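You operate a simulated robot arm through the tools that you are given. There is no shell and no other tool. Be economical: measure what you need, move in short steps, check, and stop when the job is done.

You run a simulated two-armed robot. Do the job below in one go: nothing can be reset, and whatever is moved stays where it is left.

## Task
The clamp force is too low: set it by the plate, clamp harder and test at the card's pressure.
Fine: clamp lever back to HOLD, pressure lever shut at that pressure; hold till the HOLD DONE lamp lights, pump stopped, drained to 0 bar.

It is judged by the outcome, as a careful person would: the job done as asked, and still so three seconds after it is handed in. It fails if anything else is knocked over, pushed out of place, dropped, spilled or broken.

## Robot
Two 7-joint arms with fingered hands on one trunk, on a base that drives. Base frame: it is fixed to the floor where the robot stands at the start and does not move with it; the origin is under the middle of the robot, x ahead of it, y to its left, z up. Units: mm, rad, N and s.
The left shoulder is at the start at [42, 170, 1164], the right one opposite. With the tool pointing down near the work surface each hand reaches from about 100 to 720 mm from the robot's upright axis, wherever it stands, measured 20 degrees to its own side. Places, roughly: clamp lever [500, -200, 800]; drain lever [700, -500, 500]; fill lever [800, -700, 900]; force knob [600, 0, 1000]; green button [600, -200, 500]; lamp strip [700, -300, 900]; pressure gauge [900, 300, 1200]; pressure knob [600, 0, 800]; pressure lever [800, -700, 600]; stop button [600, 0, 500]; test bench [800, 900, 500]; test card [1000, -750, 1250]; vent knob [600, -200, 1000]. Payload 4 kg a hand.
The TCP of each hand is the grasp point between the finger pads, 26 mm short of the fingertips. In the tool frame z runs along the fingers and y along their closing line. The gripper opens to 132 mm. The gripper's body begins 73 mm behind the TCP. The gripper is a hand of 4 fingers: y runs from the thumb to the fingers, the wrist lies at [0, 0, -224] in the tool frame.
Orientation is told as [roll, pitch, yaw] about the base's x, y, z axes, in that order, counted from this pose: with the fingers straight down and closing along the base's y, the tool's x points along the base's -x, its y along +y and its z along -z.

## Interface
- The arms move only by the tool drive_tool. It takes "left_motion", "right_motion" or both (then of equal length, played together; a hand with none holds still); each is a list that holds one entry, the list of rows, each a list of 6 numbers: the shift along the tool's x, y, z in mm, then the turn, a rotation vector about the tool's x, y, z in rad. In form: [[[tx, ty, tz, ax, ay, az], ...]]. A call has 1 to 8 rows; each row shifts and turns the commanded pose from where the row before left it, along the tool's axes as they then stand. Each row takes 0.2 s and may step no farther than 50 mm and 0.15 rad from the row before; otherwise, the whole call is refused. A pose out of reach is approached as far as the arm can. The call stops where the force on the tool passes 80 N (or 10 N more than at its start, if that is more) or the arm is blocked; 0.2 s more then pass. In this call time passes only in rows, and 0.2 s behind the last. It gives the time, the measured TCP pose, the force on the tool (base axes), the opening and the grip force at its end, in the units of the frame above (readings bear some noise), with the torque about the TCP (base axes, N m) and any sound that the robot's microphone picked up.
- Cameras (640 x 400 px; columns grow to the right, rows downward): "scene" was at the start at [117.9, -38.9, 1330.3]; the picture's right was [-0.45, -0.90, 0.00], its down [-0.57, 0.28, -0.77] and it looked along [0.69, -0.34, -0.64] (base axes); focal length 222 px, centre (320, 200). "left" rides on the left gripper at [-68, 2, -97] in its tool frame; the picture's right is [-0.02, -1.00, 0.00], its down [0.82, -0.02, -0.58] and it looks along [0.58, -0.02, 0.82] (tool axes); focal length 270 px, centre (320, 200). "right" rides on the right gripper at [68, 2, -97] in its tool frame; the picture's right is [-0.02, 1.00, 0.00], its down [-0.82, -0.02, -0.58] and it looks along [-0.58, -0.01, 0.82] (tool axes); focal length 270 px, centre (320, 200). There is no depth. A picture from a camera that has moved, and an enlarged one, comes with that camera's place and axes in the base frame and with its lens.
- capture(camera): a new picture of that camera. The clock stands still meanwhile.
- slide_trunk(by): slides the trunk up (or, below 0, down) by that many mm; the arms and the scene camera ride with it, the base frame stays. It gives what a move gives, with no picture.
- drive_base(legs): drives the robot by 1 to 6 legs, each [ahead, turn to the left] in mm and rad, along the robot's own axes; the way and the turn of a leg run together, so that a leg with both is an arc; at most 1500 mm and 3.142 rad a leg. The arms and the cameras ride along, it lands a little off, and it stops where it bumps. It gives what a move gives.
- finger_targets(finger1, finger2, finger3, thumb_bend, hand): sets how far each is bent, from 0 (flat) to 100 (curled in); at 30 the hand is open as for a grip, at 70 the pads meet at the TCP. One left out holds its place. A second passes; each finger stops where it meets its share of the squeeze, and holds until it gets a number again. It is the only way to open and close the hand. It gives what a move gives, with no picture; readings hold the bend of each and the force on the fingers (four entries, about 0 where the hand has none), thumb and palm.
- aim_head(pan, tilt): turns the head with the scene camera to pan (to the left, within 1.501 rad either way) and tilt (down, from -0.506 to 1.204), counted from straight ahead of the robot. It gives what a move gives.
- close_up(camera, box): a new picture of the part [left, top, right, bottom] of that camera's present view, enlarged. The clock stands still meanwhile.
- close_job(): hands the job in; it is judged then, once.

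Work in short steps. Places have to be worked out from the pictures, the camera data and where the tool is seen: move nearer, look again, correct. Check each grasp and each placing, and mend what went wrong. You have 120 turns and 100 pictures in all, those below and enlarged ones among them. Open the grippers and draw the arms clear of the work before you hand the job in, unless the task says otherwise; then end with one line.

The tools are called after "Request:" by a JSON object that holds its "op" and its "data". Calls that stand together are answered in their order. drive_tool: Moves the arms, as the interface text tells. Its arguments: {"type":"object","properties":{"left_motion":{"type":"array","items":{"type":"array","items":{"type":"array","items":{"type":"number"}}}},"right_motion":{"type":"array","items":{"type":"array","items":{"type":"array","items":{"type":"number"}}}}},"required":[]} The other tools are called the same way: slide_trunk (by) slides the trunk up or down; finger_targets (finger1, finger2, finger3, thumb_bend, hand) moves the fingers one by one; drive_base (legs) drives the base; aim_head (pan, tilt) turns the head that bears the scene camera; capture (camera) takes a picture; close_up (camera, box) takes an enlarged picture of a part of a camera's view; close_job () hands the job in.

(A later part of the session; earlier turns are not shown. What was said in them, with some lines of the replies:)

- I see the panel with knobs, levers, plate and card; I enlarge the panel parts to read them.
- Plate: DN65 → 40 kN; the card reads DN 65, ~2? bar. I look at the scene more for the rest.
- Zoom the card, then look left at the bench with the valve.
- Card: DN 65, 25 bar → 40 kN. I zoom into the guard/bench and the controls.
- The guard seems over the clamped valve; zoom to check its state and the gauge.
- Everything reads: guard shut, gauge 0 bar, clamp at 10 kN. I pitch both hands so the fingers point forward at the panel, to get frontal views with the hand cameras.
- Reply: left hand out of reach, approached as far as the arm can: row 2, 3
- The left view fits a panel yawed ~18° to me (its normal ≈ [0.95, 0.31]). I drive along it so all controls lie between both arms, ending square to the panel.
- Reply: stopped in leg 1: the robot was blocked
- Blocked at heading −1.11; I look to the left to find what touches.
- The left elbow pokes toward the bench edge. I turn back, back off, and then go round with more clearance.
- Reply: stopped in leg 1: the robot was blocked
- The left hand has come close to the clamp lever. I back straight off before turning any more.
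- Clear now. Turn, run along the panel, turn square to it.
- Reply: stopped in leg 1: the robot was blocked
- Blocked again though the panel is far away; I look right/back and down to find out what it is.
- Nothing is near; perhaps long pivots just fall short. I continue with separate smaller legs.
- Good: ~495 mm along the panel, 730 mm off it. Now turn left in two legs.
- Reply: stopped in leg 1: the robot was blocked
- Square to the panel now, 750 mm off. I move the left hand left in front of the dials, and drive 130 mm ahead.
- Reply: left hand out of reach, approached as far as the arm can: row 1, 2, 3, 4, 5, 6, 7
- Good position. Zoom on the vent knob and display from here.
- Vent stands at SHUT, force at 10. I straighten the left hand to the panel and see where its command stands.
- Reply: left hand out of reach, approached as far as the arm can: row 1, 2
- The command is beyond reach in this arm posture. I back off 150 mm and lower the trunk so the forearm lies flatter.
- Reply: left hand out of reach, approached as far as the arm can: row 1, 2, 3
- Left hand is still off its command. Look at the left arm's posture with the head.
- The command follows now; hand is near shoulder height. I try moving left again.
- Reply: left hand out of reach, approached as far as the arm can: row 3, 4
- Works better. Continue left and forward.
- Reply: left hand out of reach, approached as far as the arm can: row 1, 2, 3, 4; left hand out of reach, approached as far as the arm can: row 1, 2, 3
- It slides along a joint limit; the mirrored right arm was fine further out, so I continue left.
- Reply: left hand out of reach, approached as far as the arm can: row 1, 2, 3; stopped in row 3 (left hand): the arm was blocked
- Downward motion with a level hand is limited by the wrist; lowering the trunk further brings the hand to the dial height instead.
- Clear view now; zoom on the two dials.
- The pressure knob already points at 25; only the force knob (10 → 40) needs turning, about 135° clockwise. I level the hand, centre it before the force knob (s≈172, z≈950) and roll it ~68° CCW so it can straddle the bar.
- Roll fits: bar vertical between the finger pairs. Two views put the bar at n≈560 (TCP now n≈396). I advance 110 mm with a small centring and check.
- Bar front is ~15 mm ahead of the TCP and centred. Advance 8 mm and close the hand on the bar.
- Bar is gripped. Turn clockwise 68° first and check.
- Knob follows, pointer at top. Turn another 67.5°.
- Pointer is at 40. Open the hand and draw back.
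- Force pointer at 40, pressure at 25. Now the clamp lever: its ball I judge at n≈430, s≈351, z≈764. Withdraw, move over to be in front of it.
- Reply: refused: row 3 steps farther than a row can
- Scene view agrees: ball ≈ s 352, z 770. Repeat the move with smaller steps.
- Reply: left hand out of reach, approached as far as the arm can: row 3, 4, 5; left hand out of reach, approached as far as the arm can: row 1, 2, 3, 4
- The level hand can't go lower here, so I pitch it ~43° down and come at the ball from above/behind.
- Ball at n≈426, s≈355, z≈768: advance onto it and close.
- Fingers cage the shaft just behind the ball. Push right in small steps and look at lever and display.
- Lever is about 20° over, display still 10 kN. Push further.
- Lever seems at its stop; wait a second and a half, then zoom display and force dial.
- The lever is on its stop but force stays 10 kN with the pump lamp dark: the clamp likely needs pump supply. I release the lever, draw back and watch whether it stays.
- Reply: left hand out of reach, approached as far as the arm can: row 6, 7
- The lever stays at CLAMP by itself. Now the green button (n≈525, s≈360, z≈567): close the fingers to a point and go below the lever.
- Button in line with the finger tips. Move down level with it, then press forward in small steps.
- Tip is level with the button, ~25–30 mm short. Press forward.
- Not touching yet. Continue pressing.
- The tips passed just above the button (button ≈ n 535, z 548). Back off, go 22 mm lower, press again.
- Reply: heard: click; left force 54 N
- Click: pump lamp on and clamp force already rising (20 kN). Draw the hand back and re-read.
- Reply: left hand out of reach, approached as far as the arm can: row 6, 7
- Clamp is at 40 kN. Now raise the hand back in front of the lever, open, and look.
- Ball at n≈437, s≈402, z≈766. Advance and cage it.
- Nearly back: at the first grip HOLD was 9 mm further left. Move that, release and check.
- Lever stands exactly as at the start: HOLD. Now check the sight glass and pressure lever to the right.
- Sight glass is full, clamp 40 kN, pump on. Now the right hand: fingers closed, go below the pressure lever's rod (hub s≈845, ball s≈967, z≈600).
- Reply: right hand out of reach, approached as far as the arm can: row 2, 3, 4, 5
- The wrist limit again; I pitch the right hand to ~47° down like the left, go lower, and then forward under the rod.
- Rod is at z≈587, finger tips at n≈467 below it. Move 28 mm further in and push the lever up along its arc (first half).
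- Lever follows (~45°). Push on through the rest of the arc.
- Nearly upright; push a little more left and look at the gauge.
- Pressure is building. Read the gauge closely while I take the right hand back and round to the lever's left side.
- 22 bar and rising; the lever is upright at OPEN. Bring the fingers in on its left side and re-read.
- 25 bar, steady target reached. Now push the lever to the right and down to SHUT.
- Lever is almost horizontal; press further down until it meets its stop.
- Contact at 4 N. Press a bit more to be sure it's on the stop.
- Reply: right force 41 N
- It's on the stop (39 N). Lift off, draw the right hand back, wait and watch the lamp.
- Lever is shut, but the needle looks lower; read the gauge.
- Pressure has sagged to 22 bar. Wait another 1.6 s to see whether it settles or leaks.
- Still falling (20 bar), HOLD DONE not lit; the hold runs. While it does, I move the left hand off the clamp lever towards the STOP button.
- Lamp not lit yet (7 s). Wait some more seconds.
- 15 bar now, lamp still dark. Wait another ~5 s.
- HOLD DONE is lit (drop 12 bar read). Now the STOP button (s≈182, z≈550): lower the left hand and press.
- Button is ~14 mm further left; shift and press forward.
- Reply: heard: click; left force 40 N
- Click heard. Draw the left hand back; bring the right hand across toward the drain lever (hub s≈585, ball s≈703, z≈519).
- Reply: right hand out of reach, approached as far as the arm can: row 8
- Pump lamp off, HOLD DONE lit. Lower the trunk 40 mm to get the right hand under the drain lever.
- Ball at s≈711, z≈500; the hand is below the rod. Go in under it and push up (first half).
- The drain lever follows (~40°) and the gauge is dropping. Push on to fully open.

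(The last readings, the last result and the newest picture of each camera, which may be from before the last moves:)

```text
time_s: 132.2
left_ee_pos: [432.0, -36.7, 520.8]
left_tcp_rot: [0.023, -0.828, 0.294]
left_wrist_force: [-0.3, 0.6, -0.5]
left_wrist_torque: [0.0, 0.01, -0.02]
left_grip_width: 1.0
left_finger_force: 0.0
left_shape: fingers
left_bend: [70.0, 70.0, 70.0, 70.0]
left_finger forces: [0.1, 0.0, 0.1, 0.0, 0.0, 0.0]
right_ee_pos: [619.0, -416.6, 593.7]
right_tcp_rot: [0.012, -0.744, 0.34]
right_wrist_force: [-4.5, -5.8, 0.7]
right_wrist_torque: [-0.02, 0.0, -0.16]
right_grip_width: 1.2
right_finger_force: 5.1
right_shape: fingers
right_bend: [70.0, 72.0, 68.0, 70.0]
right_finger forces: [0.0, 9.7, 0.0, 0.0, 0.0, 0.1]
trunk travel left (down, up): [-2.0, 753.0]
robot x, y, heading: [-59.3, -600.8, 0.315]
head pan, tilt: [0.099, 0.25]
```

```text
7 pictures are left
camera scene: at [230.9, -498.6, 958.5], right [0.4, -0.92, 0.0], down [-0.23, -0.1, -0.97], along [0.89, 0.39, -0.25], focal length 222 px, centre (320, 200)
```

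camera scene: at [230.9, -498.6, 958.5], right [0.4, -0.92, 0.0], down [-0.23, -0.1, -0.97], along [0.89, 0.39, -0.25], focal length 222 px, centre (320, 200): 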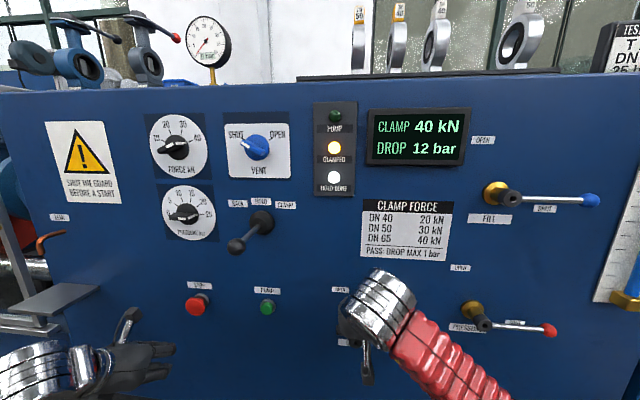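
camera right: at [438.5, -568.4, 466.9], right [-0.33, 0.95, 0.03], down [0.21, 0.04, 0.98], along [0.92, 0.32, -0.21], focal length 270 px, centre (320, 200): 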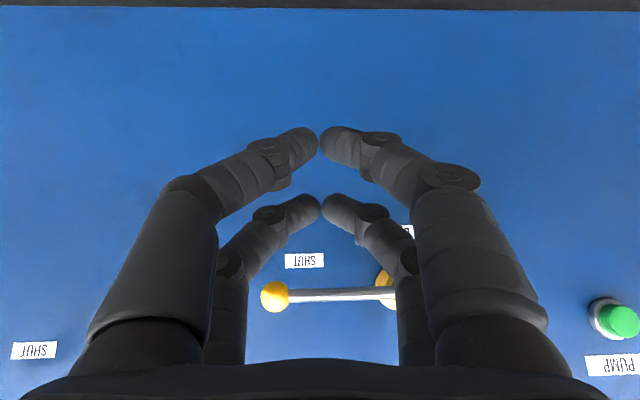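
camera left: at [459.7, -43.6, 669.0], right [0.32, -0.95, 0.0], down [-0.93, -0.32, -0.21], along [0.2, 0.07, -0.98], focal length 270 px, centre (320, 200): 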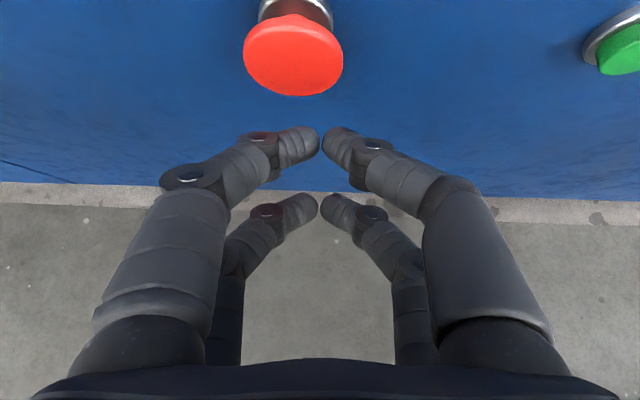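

Gauge falls to the bottom. Draw both hands back and read it.

Request:
{"op": "drive_tool", "data": {"right_motion": [[[0, -4, 0, 0, 0, 0], [29.4, -5, -27.2, 0, 0, 0], [29.4, 0, -27.2, 0, 0, 0], [29.4, 0, -27.2, 0, 0, 0], [0, -40, 0, 0, 0, 0], [0, -40, 0, 0, 0, 0]]], "left_motion": [[[20, 0, -22, 0, 0, 0], [20, 0, -22, 0, 0, 0], [0, 0, 0, 0, 0, 0], [0, 0, 0, 0, 0, 0], [0, 0, 0, 0, 0, 0], [0, 0, 0, 0, 0, 0]]]}}

Request:
{"op": "capture", "data": {"camera": "scene"}}

Request:
{"op": "close_up", "data": {"camera": "scene", "box": [170, 0, 310, 90]}}

```text
time_s: 133.6
left_ee_pos: [375.3, -54.1, 519.8]
left_tcp_rot: [0.023, -0.827, 0.297]
left_wrist_force: [-0.6, -0.5, -0.8]
left_wrist_torque: [-0.01, -0.02, -0.01]
left_grip_width: 0.8
left_finger_force: 0.1
left_shape: fingers
left_bend: [70.0, 70.0, 70.0, 70.0]
left_finger forces: [0.1, 0.0, 0.1, 0.0, 0.1, 0.0]
right_ee_pos: [537.8, -542.4, 591.0]
right_tcp_rot: [0.011, -0.745, 0.343]
right_wrist_force: [0.3, 0.3, 0.6]
right_wrist_torque: [0.0, 0.0, -0.05]
right_grip_width: 1.1
right_finger_force: 0.1
right_shape: fingers
right_bend: [70.0, 70.0, 70.0, 70.0]
right_finger forces: [0.0, 0.0, 0.0, 0.1, 0.1, 0.0]
trunk travel left (down, up): [-2.0, 753.0]
robot x, y, heading: [-59.0, -597.3, 0.314]
head pan, tilt: [0.099, 0.25]
```

```text
6 pictures are left
camera scene: at [231.1, -497.9, 958.3], right [0.4, -0.92, 0.0], down [-0.23, -0.1, -0.97], along [0.89, 0.39, -0.25], focal length 222 px, centre (320, 200)
```

scene: 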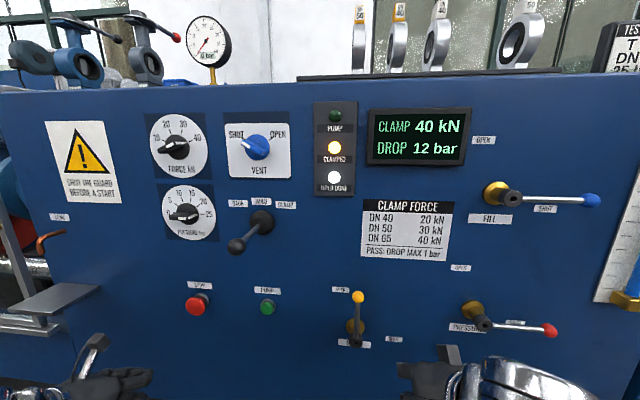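

```text
4.44 times, centred on (240, 45) of scene
camera zoom: at [231.1, -497.9, 958.3], right [0.4, -0.92, 0.0], down [-0.23, -0.1, -0.97], along [0.89, 0.39, -0.25], focal length 985 px, centre (676, 889)
```

zoom: 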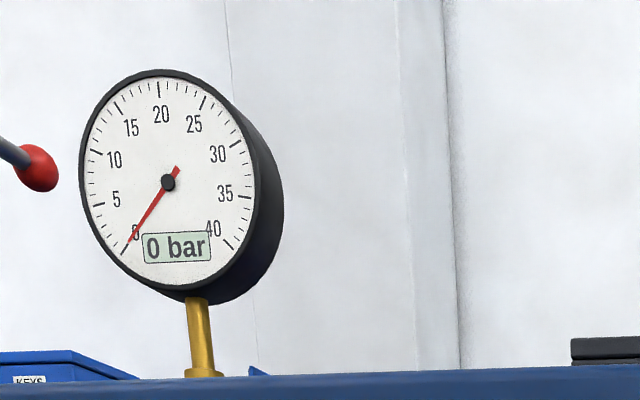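

Gauge reads 0 bar, pump off, HOLD DONE lit, pressure lever shut, clamp at HOLD with 40 kN. Open both hands and back the robot off.

Request:
{"op": "drive_base", "data": {"legs": [[-150, 0]]}}

Request:
{"op": "finger_targets", "data": {"hand": "left", "finger1": 30, "finger2": 30, "finger3": 30, "thumb_bend": 30}}

Request:
{"op": "finger_targets", "data": {"hand": "right", "finger1": 30, "finger2": 30, "finger3": 30, "thumb_bend": 30}}

Request:
{"op": "capture", "data": {"camera": "scene"}}

```text
time_s: 134.9
left_ee_pos: [233.5, -101.1, 522.5]
left_tcp_rot: [0.025, -0.825, 0.293]
left_wrist_force: [0.0, -0.5, 0.0]
left_wrist_torque: [0.01, 0.0, 0.01]
left_grip_width: 0.9
left_finger_force: 0.0
left_shape: fingers
left_bend: [70.0, 70.0, 70.0, 70.0]
left_finger forces: [0.0, 0.0, 0.0, 0.0, 0.1, 0.0]
right_ee_pos: [395.0, -588.6, 592.5]
right_tcp_rot: [0.012, -0.744, 0.342]
right_wrist_force: [0.3, -0.3, 0.0]
right_wrist_torque: [-0.02, -0.01, 0.02]
right_grip_width: 1.2
right_finger_force: 0.1
right_shape: fingers
right_bend: [70.0, 70.0, 70.0, 70.0]
right_finger forces: [0.0, 0.1, 0.0, 0.1, 0.1, 0.0]
trunk travel left (down, up): [-2.0, 753.0]
robot x, y, heading: [-200.7, -647.1, 0.315]
head pan, tilt: [0.099, 0.25]
```

```text
time_s: 135.9
left_ee_pos: [234.4, -100.7, 522.8]
left_tcp_rot: [0.022, -0.828, 0.293]
left_wrist_force: [0.0, -0.2, 1.0]
left_wrist_torque: [-0.01, 0.0, -0.01]
left_grip_width: 132.2
left_finger_force: 0.0
left_shape: fingers
left_bend: [30.0, 30.0, 30.0, 30.0]
left_finger forces: [0.0, 0.0, 0.0, 0.1, 0.0, 0.1]
right_ee_pos: [394.7, -589.3, 591.8]
right_tcp_rot: [0.012, -0.743, 0.34]
right_wrist_force: [-1.2, -0.8, 0.2]
right_wrist_torque: [-0.03, 0.01, -0.01]
right_grip_width: 1.3
right_finger_force: 0.1
right_shape: fingers
right_bend: [70.0, 70.0, 70.0, 70.0]
right_finger forces: [0.0, 0.1, 0.0, 0.0, 0.0, 0.0]
trunk travel left (down, up): [-2.0, 753.0]
robot x, y, heading: [-199.0, -647.5, 0.315]
head pan, tilt: [0.099, 0.25]
```

```text
time_s: 136.9
left_ee_pos: [233.6, -101.0, 522.1]
left_tcp_rot: [0.021, -0.828, 0.294]
left_wrist_force: [-0.6, 0.0, 0.1]
left_wrist_torque: [-0.03, 0.01, 0.0]
left_grip_width: 132.6
left_finger_force: 0.0
left_shape: fingers
left_bend: [30.0, 30.0, 30.0, 30.0]
left_finger forces: [0.0, 0.0, 0.0, 0.1, 0.1, 0.0]
right_ee_pos: [395.1, -588.2, 592.2]
right_tcp_rot: [0.013, -0.745, 0.341]
right_wrist_force: [0.6, 0.1, -1.0]
right_wrist_torque: [-0.01, -0.01, -0.01]
right_grip_width: 132.5
right_finger_force: 0.0
right_shape: fingers
right_bend: [30.0, 30.0, 30.0, 30.0]
right_finger forces: [0.1, 0.0, 0.0, 0.1, 0.0, 0.1]
trunk travel left (down, up): [-2.0, 753.0]
robot x, y, heading: [-198.5, -646.2, 0.312]
head pan, tilt: [0.099, 0.25]
```

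```text
4 pictures are left
camera scene: at [88.6, -544.6, 958.4], right [0.4, -0.92, 0.0], down [-0.23, -0.1, -0.97], along [0.89, 0.39, -0.25], focal length 222 px, centre (320, 200)
```

scene: 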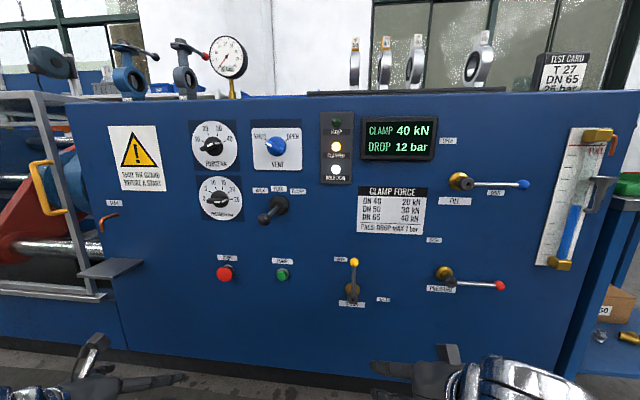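

Everything stands as asked, with the arms clear. I hand the job in.

Request:
{"op": "close_job", "data": {}}

```text
The job is handed in.
```

The bench was clamped at 40 kN for the DN 65 on the card, tested at 25 bar and held until HOLD DONE lit, then the pump was stopped and it was drained to 0 bar; the piece lost 12 bar in the hold, so it fails the plate's 1 bar limit.
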